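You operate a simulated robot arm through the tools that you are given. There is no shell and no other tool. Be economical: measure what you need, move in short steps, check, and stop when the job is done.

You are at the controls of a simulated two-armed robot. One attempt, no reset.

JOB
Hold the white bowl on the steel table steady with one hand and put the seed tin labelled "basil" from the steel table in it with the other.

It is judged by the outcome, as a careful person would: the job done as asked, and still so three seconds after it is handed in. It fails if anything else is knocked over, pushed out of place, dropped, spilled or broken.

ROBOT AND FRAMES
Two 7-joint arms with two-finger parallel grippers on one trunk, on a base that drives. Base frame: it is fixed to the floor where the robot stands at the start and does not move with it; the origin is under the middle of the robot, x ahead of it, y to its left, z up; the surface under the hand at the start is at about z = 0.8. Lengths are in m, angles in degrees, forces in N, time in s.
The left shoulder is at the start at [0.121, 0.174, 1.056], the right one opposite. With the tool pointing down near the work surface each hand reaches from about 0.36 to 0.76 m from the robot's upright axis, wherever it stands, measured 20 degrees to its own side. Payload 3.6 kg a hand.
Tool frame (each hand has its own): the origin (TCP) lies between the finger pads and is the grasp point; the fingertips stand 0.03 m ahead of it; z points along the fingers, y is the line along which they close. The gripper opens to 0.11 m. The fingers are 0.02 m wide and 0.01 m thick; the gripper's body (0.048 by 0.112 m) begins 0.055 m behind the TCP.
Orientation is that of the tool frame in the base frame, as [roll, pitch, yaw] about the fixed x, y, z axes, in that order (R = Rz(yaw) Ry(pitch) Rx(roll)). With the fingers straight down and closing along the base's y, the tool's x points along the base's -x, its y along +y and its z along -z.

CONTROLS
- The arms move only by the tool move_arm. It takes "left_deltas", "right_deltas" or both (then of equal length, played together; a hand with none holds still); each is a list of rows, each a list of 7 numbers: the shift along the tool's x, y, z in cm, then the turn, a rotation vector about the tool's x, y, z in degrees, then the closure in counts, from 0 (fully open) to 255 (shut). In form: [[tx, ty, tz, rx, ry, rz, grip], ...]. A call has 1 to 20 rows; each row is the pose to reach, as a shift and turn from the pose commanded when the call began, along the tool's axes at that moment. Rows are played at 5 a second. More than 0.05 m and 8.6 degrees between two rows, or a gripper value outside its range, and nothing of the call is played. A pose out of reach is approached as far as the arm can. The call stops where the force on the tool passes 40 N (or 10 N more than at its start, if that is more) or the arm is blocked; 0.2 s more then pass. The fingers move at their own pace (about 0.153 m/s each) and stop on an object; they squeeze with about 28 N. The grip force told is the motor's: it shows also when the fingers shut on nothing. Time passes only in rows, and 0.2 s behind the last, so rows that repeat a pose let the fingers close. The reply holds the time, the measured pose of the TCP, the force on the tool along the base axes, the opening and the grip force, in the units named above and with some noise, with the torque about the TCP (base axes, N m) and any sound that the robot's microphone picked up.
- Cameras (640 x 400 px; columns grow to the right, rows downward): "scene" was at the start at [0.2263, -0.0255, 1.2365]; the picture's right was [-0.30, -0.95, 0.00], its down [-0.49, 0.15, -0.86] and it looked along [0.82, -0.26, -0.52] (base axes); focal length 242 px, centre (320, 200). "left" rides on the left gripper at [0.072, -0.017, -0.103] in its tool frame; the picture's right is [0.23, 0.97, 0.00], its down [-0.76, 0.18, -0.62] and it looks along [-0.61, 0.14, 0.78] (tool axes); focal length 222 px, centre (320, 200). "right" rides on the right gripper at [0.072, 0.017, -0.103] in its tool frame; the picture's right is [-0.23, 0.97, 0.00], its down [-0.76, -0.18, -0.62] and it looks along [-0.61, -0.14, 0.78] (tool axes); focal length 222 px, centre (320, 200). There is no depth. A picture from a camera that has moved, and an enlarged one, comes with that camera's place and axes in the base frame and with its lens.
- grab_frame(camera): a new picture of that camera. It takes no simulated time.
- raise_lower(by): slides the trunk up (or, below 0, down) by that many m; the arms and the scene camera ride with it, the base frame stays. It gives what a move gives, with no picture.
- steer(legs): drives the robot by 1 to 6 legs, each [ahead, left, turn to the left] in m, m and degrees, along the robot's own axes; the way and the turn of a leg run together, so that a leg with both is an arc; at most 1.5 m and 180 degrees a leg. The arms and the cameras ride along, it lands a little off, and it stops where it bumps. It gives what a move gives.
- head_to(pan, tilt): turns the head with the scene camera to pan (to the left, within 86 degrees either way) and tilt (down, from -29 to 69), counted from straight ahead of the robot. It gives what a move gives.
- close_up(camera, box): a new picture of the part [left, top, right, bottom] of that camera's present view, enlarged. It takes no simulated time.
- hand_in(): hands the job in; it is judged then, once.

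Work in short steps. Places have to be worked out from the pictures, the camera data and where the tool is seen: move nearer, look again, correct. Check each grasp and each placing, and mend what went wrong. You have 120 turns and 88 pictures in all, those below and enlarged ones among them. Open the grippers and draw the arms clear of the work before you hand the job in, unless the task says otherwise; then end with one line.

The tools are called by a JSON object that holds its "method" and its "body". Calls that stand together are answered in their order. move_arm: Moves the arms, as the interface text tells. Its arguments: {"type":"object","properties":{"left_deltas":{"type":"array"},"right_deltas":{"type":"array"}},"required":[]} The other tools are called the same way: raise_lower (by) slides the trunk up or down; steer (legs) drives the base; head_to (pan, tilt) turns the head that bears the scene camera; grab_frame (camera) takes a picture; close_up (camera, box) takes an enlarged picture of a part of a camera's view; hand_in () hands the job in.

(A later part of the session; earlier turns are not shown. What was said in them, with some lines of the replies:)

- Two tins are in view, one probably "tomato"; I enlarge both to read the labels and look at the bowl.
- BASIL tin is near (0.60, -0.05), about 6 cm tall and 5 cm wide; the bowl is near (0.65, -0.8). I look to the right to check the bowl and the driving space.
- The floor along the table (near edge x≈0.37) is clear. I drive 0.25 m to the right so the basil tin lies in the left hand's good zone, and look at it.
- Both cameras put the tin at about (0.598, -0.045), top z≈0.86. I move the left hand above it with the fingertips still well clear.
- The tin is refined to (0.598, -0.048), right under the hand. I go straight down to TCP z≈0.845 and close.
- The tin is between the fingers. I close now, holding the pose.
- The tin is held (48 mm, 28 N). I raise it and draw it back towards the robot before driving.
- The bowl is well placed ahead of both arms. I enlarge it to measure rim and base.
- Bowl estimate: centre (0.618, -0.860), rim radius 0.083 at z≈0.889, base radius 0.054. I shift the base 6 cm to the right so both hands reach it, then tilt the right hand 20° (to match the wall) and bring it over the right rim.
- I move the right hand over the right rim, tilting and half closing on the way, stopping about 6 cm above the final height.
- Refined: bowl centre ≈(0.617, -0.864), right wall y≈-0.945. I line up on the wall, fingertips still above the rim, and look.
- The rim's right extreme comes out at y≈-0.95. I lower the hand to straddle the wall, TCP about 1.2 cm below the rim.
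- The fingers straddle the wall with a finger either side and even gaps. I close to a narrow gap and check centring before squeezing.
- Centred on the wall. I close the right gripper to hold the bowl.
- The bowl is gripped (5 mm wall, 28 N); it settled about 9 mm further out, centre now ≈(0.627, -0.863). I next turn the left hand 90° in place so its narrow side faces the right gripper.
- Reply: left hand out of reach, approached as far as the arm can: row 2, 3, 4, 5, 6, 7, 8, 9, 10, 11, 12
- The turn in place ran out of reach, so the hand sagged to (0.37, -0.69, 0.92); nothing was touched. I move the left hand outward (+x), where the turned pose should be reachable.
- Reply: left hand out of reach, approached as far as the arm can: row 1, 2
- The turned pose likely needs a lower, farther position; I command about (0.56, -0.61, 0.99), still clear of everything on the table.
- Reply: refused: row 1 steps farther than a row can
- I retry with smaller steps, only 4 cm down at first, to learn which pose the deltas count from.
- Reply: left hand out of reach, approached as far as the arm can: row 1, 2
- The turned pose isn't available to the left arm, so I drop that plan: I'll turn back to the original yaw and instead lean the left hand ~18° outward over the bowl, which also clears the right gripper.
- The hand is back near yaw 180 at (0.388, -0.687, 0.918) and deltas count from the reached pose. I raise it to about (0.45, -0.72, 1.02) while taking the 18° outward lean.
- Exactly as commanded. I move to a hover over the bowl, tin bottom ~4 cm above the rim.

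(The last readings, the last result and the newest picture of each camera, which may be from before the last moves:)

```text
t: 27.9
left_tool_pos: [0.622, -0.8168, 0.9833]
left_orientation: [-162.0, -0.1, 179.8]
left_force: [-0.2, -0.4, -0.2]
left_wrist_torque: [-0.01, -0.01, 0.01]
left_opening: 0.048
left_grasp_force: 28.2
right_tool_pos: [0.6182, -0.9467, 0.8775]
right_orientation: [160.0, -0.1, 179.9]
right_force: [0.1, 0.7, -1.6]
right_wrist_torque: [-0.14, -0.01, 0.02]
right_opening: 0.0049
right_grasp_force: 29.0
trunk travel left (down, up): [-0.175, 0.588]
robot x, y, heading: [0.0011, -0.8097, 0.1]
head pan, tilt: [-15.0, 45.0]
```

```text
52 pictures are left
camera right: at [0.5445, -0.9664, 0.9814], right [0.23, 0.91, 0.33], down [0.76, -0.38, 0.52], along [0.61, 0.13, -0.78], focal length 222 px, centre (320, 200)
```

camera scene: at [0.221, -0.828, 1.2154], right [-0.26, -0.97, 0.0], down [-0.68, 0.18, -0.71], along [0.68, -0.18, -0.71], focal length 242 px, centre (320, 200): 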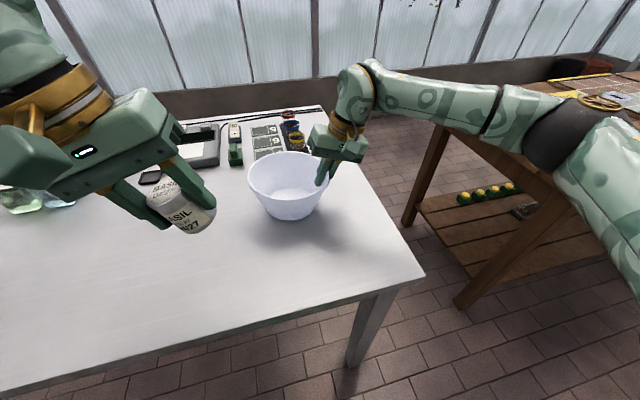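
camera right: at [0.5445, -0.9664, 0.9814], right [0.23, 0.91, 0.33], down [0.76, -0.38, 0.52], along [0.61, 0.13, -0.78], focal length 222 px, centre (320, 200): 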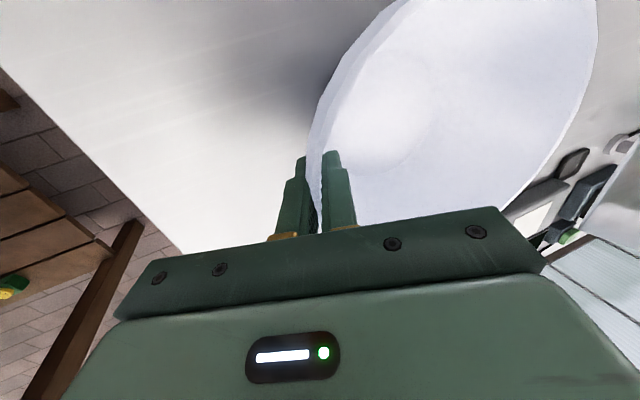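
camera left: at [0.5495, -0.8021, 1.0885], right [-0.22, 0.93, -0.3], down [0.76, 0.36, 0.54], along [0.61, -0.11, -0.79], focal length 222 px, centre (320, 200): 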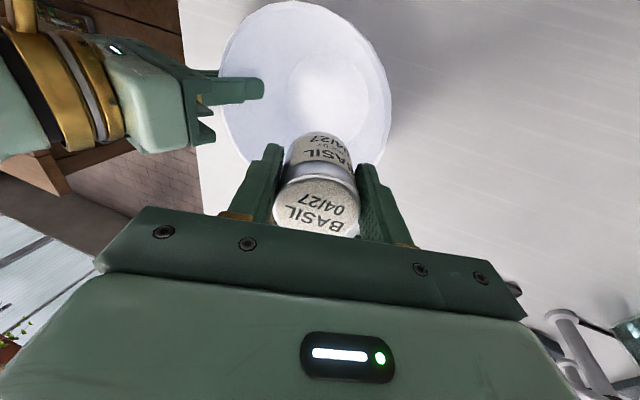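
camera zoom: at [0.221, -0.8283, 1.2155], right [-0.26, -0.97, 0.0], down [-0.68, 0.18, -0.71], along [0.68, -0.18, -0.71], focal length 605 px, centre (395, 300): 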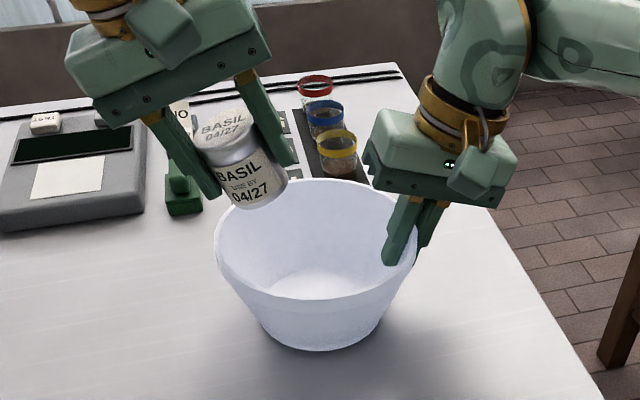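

The straight approach along the tool axis ends at (0.622, -0.854, 0.865), inside the bowl with 2 cm to the rim and the other gripper. I go the first 7.5 cm and check.

{"method": "move_arm", "body": {"left_deltas": [[0, 0.1, 3, 0, 0, 0, 255], [0, 0.1, 6, 0, 0, 0, 255], [0, 0.1, 7.5, 0, 0, 0, 255]]}}

{"method": "close_up", "body": {"camera": "scene", "box": [190, 80, 390, 240]}}

{"method": "grab_frame", "body": {"camera": "left"}}

```text
t: 28.7
left_tool_pos: [0.626, -0.8372, 0.9127]
left_orientation: [-162.0, 0.0, 179.8]
left_force: [-0.1, 0.2, -0.6]
left_wrist_torque: [-0.03, 0.01, 0.04]
left_opening: 0.0479
left_grasp_force: 28.0
right_tool_pos: [0.6178, -0.9474, 0.8763]
right_orientation: [159.9, -0.1, 180.0]
right_force: [-0.5, -0.3, -1.9]
right_wrist_torque: [-0.1, 0.01, 0.02]
right_opening: 0.0047
right_grasp_force: 27.9
trunk travel left (down, up): [-0.175, 0.588]
robot x, y, heading: [0.0018, -0.8096, -0.1]
head pan, tilt: [-15.0, 45.0]
```

```text
2.50 times, centred on (290, 160) of scene
camera zoom: at [0.2209, -0.8281, 1.2155], right [-0.26, -0.97, 0.0], down [-0.68, 0.18, -0.71], along [0.68, -0.18, -0.71], focal length 605 px, centre (395, 300)
```

zoom: 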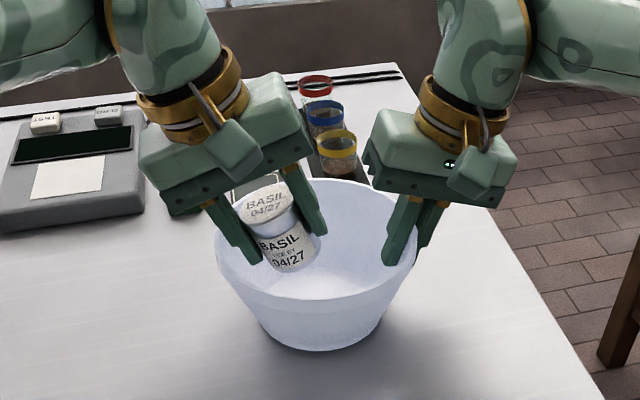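

```text
50 pictures are left
camera left: at [0.5521, -0.8219, 1.0167], right [-0.22, 0.93, -0.3], down [0.76, 0.36, 0.54], along [0.61, -0.11, -0.79], focal length 222 px, centre (320, 200)
```

left: 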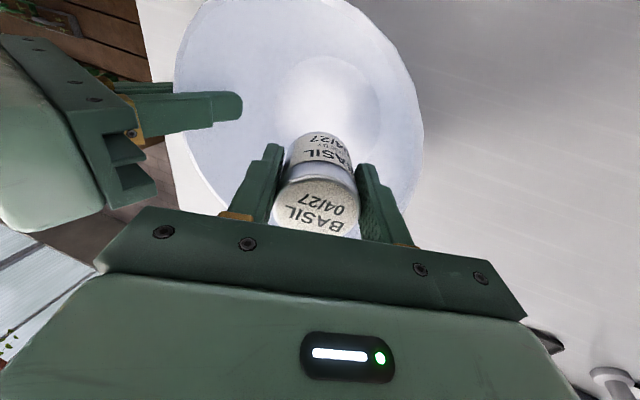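

All clear: tin inside the rim, both grippers well apart. I go down the remaining ~4.5 cm in small steps, watching force.

{"method": "move_arm", "body": {"left_deltas": [[0.4, 0, 1.5, 0, 0, 0, 255], [0.4, 0, 3, 0, 0, 0, 255], [0.4, 0, 4, 0, 0, 0, 255], [0.4, 0, 4.6, 0, 0, 0, 255]]}}

{"method": "close_up", "body": {"camera": "scene", "box": [190, 80, 390, 240]}}

{"method": "grab_frame", "body": {"camera": "left"}}

```text
t: 29.7
left_tool_pos: [0.6195, -0.8507, 0.868]
left_orientation: [-162.0, 0.0, 179.7]
left_force: [-0.2, 0.4, -0.6]
left_wrist_torque: [-0.01, -0.01, -0.03]
left_opening: 0.0482
left_grasp_force: 28.2
right_tool_pos: [0.6187, -0.9477, 0.8761]
right_orientation: [160.0, -0.1, -179.9]
right_force: [-0.6, 1.0, -1.0]
right_wrist_torque: [-0.06, -0.04, 0.0]
right_opening: 0.0049
right_grasp_force: 28.2
trunk travel left (down, up): [-0.175, 0.588]
robot x, y, heading: [0.0016, -0.8064, -0.0]
head pan, tilt: [-15.0, 45.0]
```

```text
2.50 times, centred on (290, 160) of scene
camera zoom: at [0.2208, -0.8281, 1.2155], right [-0.26, -0.97, 0.0], down [-0.68, 0.18, -0.71], along [0.68, -0.18, -0.71], focal length 605 px, centre (395, 300)
```

zoom: 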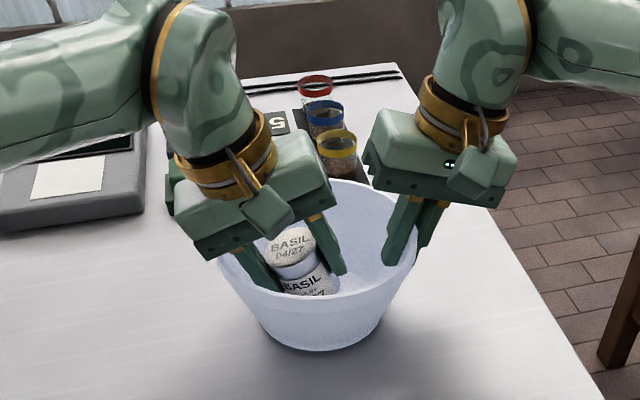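

```text
48 pictures are left
camera left: at [0.5473, -0.8348, 0.9728], right [-0.22, 0.93, -0.3], down [0.76, 0.36, 0.54], along [0.61, -0.11, -0.79], focal length 222 px, centre (320, 200)
```

left: 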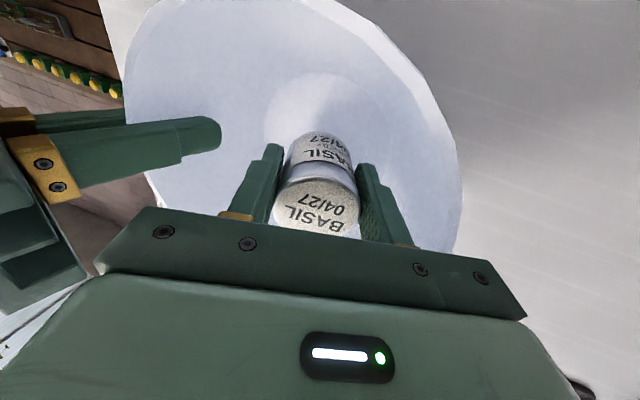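

No contact yet and clearances are fine. I lower a further few millimetres at a time until touch.

{"method": "move_arm", "body": {"left_deltas": [[0, 0, 0.4, 0, 0, 0, 255], [0, 0, 0.8, 0, 0, 0, 255]]}}

```text
t: 30.3
left_tool_pos: [0.6196, -0.8519, 0.8621]
left_orientation: [-161.8, 0.2, 179.9]
left_force: [-0.9, 1.6, 11.1]
left_wrist_torque: [0.16, -0.03, 0.0]
left_opening: 0.048
left_grasp_force: 28.0
right_tool_pos: [0.6173, -0.9473, 0.8771]
right_orientation: [160.2, -0.1, 180.0]
right_force: [0.8, -0.5, -7.3]
right_wrist_torque: [-1.07, -0.19, 0.01]
right_opening: 0.0049
right_grasp_force: 27.5
trunk travel left (down, up): [-0.175, 0.588]
robot x, y, heading: [0.0028, -0.8113, -0.3]
head pan, tilt: [-15.0, 45.0]
```

Contact with the bowl floor (11 N). I back off 3 mm and open partway only (≈6.3 cm) to let the tin stand.

{"method": "move_arm", "body": {"left_deltas": [[0, 0, -0.4, 0, 0, 0, 255], [0, 0, -0.4, 0, 0, 0, 130], [0, 0, -0.4, 0, 0, 0, 108], [0, 0, -0.4, 0, 0, 0, 108]]}}

{"method": "grab_frame", "body": {"camera": "left"}}

{"method": "close_up", "body": {"camera": "scene", "box": [190, 80, 390, 240]}}

```text
t: 31.3
left_tool_pos: [0.6191, -0.8511, 0.8639]
left_orientation: [-162.1, -0.1, 179.8]
left_force: [-0.4, -7.2, -1.4]
left_wrist_torque: [0.1, -0.01, 0.07]
left_opening: 0.0608
left_grasp_force: 0.0
right_tool_pos: [0.6168, -0.9461, 0.8766]
right_orientation: [160.0, -0.1, 179.9]
right_force: [-0.7, 7.0, -0.3]
right_wrist_torque: [-0.05, 0.0, -0.05]
right_opening: 0.0048
right_grasp_force: 27.9
trunk travel left (down, up): [-0.175, 0.588]
robot x, y, heading: [0.003, -0.8118, -0.2]
head pan, tilt: [-15.0, 45.0]
```

```text
47 pictures are left
camera left: at [0.5465, -0.8366, 0.9686], right [-0.22, 0.93, -0.3], down [0.76, 0.36, 0.54], along [0.61, -0.11, -0.79], focal length 222 px, centre (320, 200)
```

left: 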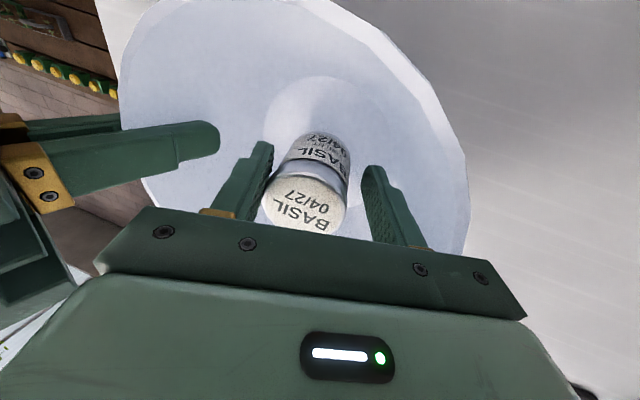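

```text
2.50 times, centred on (290, 160) of scene
camera zoom: at [0.2208, -0.8281, 1.2155], right [-0.26, -0.97, 0.0], down [-0.68, 0.18, -0.71], along [0.68, -0.18, -0.71], focal length 605 px, centre (395, 300)
```

zoom: 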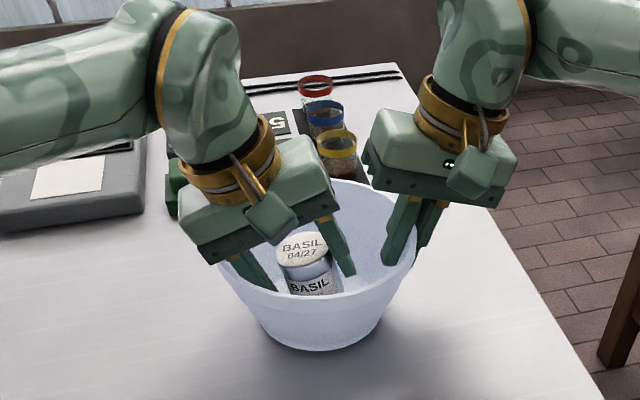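

The tin is released and standing, but the left finger is pressing the left wall (~7 N). I shift the hand 5 mm away from that wall, then withdraw a little along the fingers' own line.

{"method": "move_arm", "body": {"left_deltas": [[0, -0.3, -0.4, 0, 0, 0, 112], [0, -0.5, -0.6, 0, 0, 0, 112], [0, -0.5, -1.5, 0, 0, 0, 112]]}}

{"method": "grab_frame", "body": {"camera": "left"}}

{"method": "close_up", "body": {"camera": "scene", "box": [190, 80, 390, 240]}}

```text
t: 32.1
left_tool_pos: [0.6183, -0.8508, 0.8787]
left_orientation: [-162.1, 0.0, 179.9]
left_force: [0.1, -0.4, 0.2]
left_wrist_torque: [0.0, 0.0, -0.01]
left_opening: 0.0616
left_grasp_force: 0.1
right_tool_pos: [0.6166, -0.9472, 0.8767]
right_orientation: [160.0, -0.1, -179.9]
right_force: [-0.9, -0.5, -2.1]
right_wrist_torque: [-0.15, 0.01, -0.02]
right_opening: 0.0046
right_grasp_force: 28.0
trunk travel left (down, up): [-0.175, 0.588]
robot x, y, heading: [0.0017, -0.8069, 0.4]
head pan, tilt: [-15.0, 45.0]
```

```text
45 pictures are left
camera left: at [0.5458, -0.8356, 0.9842], right [-0.23, 0.93, -0.3], down [0.76, 0.36, 0.54], along [0.61, -0.11, -0.79], focal length 222 px, centre (320, 200)
```

left: 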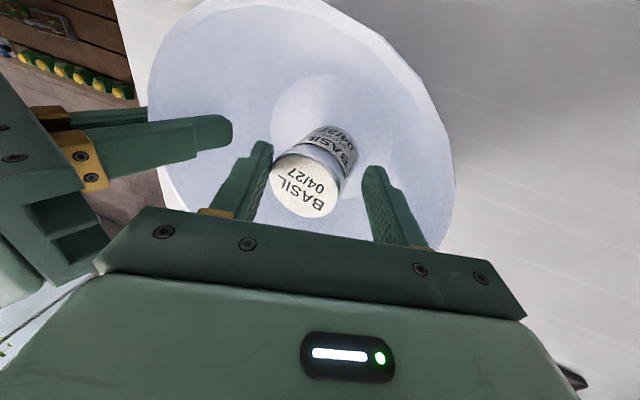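

```text
2.50 times, centred on (290, 160) of scene
camera zoom: at [0.2206, -0.8279, 1.2156], right [-0.26, -0.97, 0.0], down [-0.68, 0.18, -0.71], along [0.68, -0.18, -0.71], focal length 605 px, centre (395, 300)
```

zoom: 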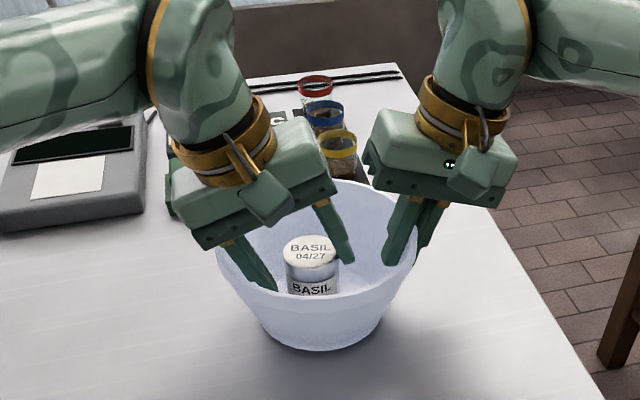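

Forces are zero and the tin stands upright on the bowl floor. I withdraw the left hand along its own axis, well out and up.

{"method": "move_arm", "body": {"left_deltas": [[0, 0, -3, 0, 0, 0, 112], [0, 0, -7, 0, 0, 0, 112], [0, 0, -11, 0, 0, 0, 112], [2, 3, -13, 0, 0, 0, 60], [5, 7, -14, 0, 0, 0, 0], [8, 11, -14, 0, 0, 0, 0]]}}

{"method": "close_up", "body": {"camera": "scene", "box": [190, 80, 390, 240]}}

{"method": "close_up", "body": {"camera": "right", "box": [220, 0, 640, 250]}}

```text
refused: row 5 steps farther than a row can; nothing moved
```

```text
2.50 times, centred on (290, 160) of scene
camera zoom: at [0.2206, -0.8279, 1.2156], right [-0.26, -0.97, 0.0], down [-0.68, 0.18, -0.71], along [0.68, -0.18, -0.71], focal length 605 px, centre (395, 300)
```

zoom: 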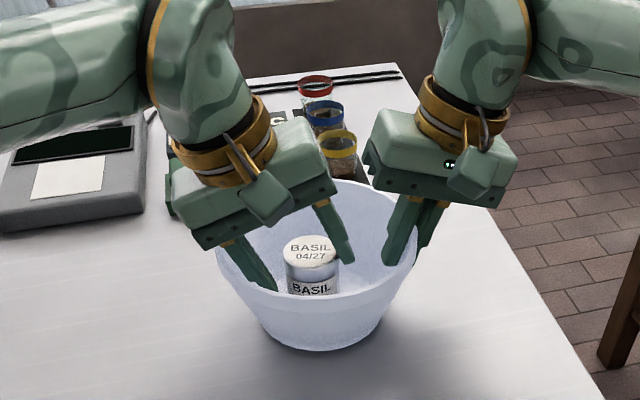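

```text
1.52 times, centred on (430, 125) of right
camera zoom: at [0.5442, -0.9662, 0.9816], right [0.23, 0.92, 0.33], down [0.76, -0.38, 0.52], along [0.61, 0.13, -0.78], focal length 338 px, centre (152, 314)
```

zoom: 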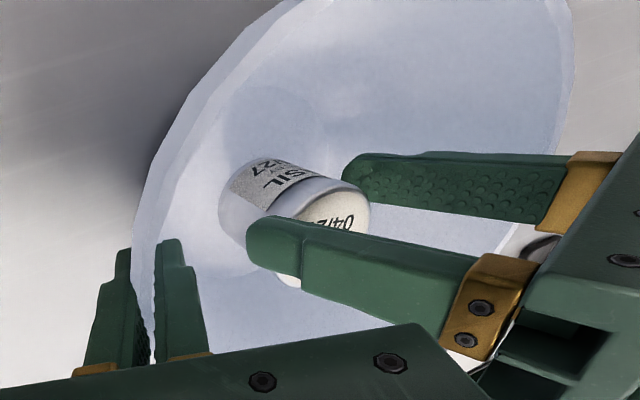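

That call was refused for too large a step; I resend it with shorter rows.

{"method": "move_arm", "body": {"left_deltas": [[0, 0, -3, 0, 0, 0, 112], [0, 0, -6, 0, 0, 0, 112], [0, 0, -9.5, 0, 0, 0, 112], [0.5, 1.5, -12, 0, 0, 0, 112], [2, 4, -13.5, 0, 0, 0, 112], [4, 7, -14, 0, 0, 0, 60], [6, 10, -14, 0, 0, 0, 0]]}}

{"method": "close_up", "body": {"camera": "scene", "box": [190, 80, 390, 240]}}

{"method": "close_up", "body": {"camera": "right", "box": [220, 0, 640, 250]}}

{"method": "grab_frame", "body": {"camera": "left"}}

```text
t: 33.7
left_tool_pos: [0.5585, -0.713, 0.9833]
left_orientation: [-161.9, 0.0, 179.9]
left_force: [0.1, -0.1, -0.3]
left_wrist_torque: [-0.05, -0.02, -0.02]
left_opening: 0.1101
left_grasp_force: 0.0
right_tool_pos: [0.6171, -0.9465, 0.8767]
right_orientation: [160.0, 0.0, 179.9]
right_force: [-0.1, 0.6, -1.4]
right_wrist_torque: [-0.18, -0.03, 0.01]
right_opening: 0.0049
right_grasp_force: 28.0
trunk travel left (down, up): [-0.175, 0.588]
robot x, y, heading: [-0.0031, -0.8086, -0.0]
head pan, tilt: [-15.0, 45.0]
```

```text
2.50 times, centred on (290, 160) of scene
camera zoom: at [0.2205, -0.8273, 1.2156], right [-0.26, -0.97, 0.0], down [-0.68, 0.18, -0.71], along [0.68, -0.18, -0.71], focal length 605 px, centre (395, 300)
```

zoom: 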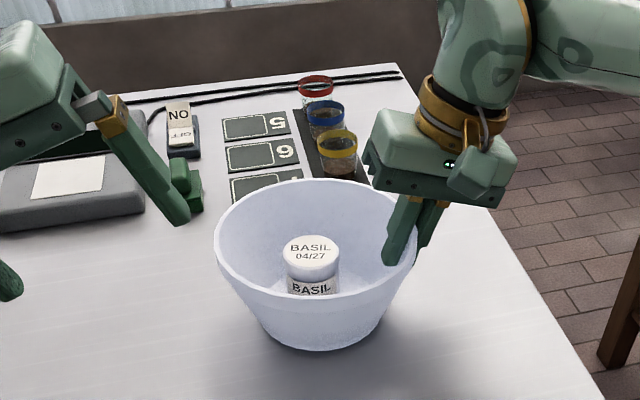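

```text
1.52 times, centred on (430, 125) of right
camera zoom: at [0.5441, -0.9656, 0.9819], right [0.23, 0.92, 0.33], down [0.76, -0.38, 0.52], along [0.61, 0.13, -0.78], focal length 338 px, centre (152, 314)
```

zoom: 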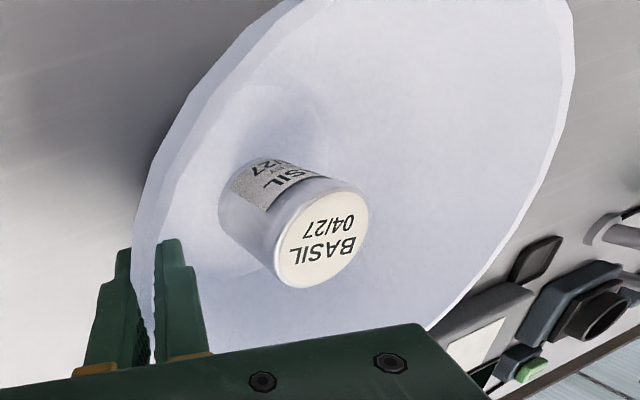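

```text
39 pictures are left
camera left: at [0.486, -0.6967, 1.0874], right [-0.22, 0.93, -0.3], down [0.76, 0.36, 0.54], along [0.61, -0.11, -0.79], focal length 222 px, centre (320, 200)
```

left: 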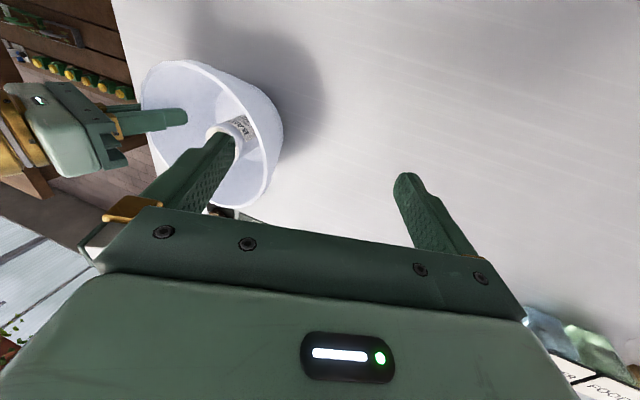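

The tin stands inside. Before releasing the bowl I ease the right hand down 2 mm to feel whether the bowl's base is fully on the table.

{"method": "move_arm", "body": {"right_deltas": [[0, -0.03, 0.09, 0, 0, 0, 255], [0, -0.07, 0.19, 0, 0, 0, 255]]}}

```text
t: 34.3
left_tool_pos: [0.5588, -0.7129, 0.9831]
left_orientation: [-162.0, 0.0, 179.9]
left_force: [0.0, -0.4, -0.1]
left_wrist_torque: [0.0, 0.02, 0.02]
left_opening: 0.1102
left_grasp_force: 0.0
right_tool_pos: [0.6179, -0.9461, 0.8753]
right_orientation: [160.0, 0.1, 180.0]
right_force: [1.8, 0.9, 2.3]
right_wrist_torque: [0.01, -0.28, -0.08]
right_opening: 0.0048
right_grasp_force: 28.0
trunk travel left (down, up): [-0.175, 0.588]
robot x, y, heading: [0.0018, -0.8124, -0.5]
head pan, tilt: [-15.0, 45.0]
```

The force turned upward (+2.3 N), so the bowl rests on the table. I open the right gripper gently, partway.

{"method": "move_arm", "body": {"right_deltas": [[0, 0, 0, 0, 0, 0, 238], [0, 0, 0, 0, 0, 0, 225], [0, 0, 0, 0, 0, 0, 205], [0, 0, 0, 0, 0, 0, 180]]}}

{"method": "close_up", "body": {"camera": "scene", "box": [190, 80, 390, 240]}}

{"method": "close_up", "body": {"camera": "right", "box": [220, 0, 640, 250]}}

```text
t: 35.3
left_tool_pos: [0.5602, -0.7114, 0.9832]
left_orientation: [-162.0, 0.0, 179.8]
left_force: [-0.1, 0.3, 0.4]
left_wrist_torque: [0.04, 0.04, -0.01]
left_opening: 0.11
left_grasp_force: 0.0
right_tool_pos: [0.6181, -0.9466, 0.8768]
right_orientation: [160.0, -0.1, 180.0]
right_force: [0.1, 0.1, 0.3]
right_wrist_torque: [0.01, 0.02, 0.0]
right_opening: 0.0325
right_grasp_force: 0.1
trunk travel left (down, up): [-0.175, 0.588]
robot x, y, heading: [0.0007, -0.8072, -0.2]
head pan, tilt: [-15.0, 45.0]
```

```text
2.50 times, centred on (290, 160) of scene
camera zoom: at [0.2206, -0.8279, 1.2156], right [-0.26, -0.97, 0.0], down [-0.68, 0.18, -0.71], along [0.68, -0.18, -0.71], focal length 605 px, centre (395, 300)
```

zoom: 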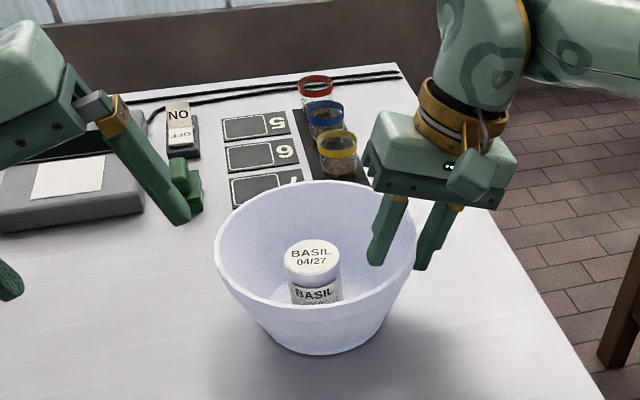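

```text
1.52 times, centred on (430, 125) of right
camera zoom: at [0.5444, -0.9659, 0.9799], right [0.23, 0.92, 0.33], down [0.76, -0.38, 0.52], along [0.61, 0.13, -0.78], focal length 338 px, centre (152, 314)
```

zoom: 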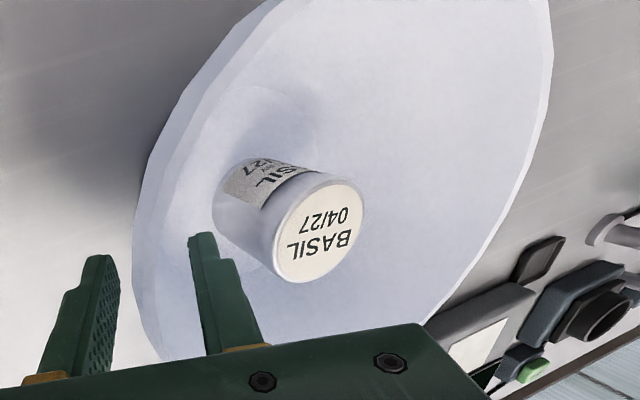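

Bowl settled flat and free, tin upright. I withdraw the right hand along its own axis and draw both hands back clear.

{"method": "move_arm", "body": {"right_deltas": [[0, 0, -2, 0, 0, 0, 180], [0, 0, -5, 0, 0, 0, 180], [0, 0, -9, 0, 0, 0, 150], [1, 0, -13, 0, 0, 0, 60], [5, 0, -14, 0, 0, 0, 0], [9, 0, -14, 0, 0, 0, 0], [13, 0, -14, 0, 0, 0, 0]], "left_deltas": [[0, 0, -1, 0, 0, 0, 0], [1, 0, -3, 0, 0, 0, 0], [3, 0, -4, 0, 0, 0, 0], [5, 0, -4, 0, 0, 0, 0], [7, 0, -4, 0, 0, 0, 0], [9, 0, -4, 0, 0, 0, 0], [10, 0, -4, 0, 0, 0, 0]]}}

{"method": "grab_frame", "body": {"camera": "scene"}}

{"method": "close_up", "body": {"camera": "scene", "box": [190, 80, 390, 240]}}

```text
t: 36.9
left_tool_pos: [0.4585, -0.7014, 1.0216]
left_orientation: [-162.0, 0.1, 179.8]
left_force: [-1.1, 0.4, 0.2]
left_wrist_torque: [0.01, -0.02, 0.01]
left_opening: 0.11
left_grasp_force: 0.0
right_tool_pos: [0.4862, -0.9935, 1.0064]
right_orientation: [160.0, 0.0, -179.9]
right_force: [0.4, -0.4, 0.2]
right_wrist_torque: [-0.02, 0.0, 0.0]
right_opening: 0.1099
right_grasp_force: 0.0
trunk travel left (down, up): [-0.175, 0.588]
robot x, y, heading: [0.0006, -0.8068, -0.1]
head pan, tilt: [-15.0, 45.0]
```

```text
36 pictures are left
camera scene: at [0.2197, -0.8283, 1.2158], right [-0.26, -0.97, 0.0], down [-0.68, 0.18, -0.71], along [0.68, -0.18, -0.71], focal length 242 px, centre (320, 200)
```

scene: 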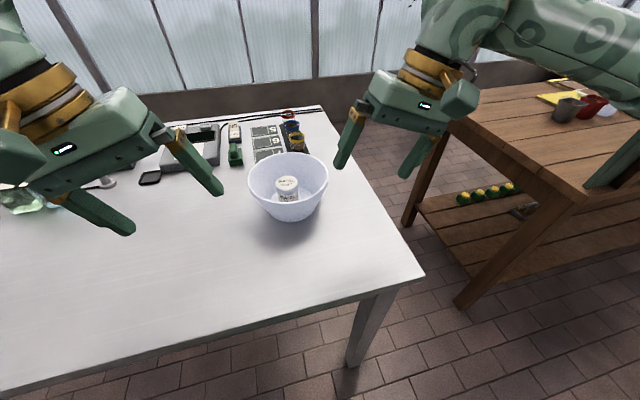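

```text
2.50 times, centred on (290, 160) of scene
camera zoom: at [0.2197, -0.8283, 1.2158], right [-0.26, -0.97, 0.0], down [-0.68, 0.18, -0.71], along [0.68, -0.18, -0.71], focal length 605 px, centre (395, 300)
```

zoom: 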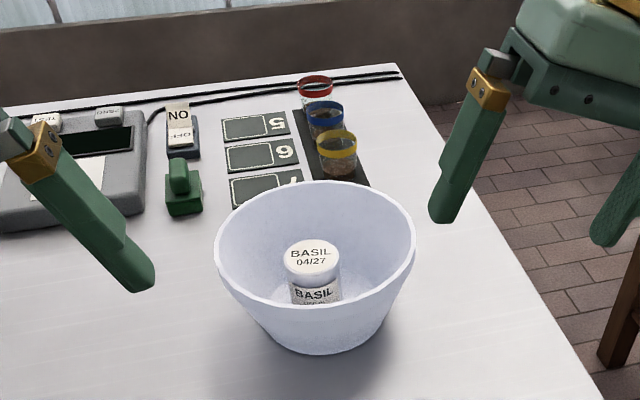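

The basil tin stands upright in the bowl, the bowl is on the table, both grippers are open and clear, and nothing else was disturbed. I hand in.

{"method": "hand_in", "body": {}}

```text
The job is handed in.
```

The basil tin is standing upright in the white bowl, which the right hand held while the left put the tin in; the bowl shifted about 9 mm when gripped, and nothing else was disturbed.
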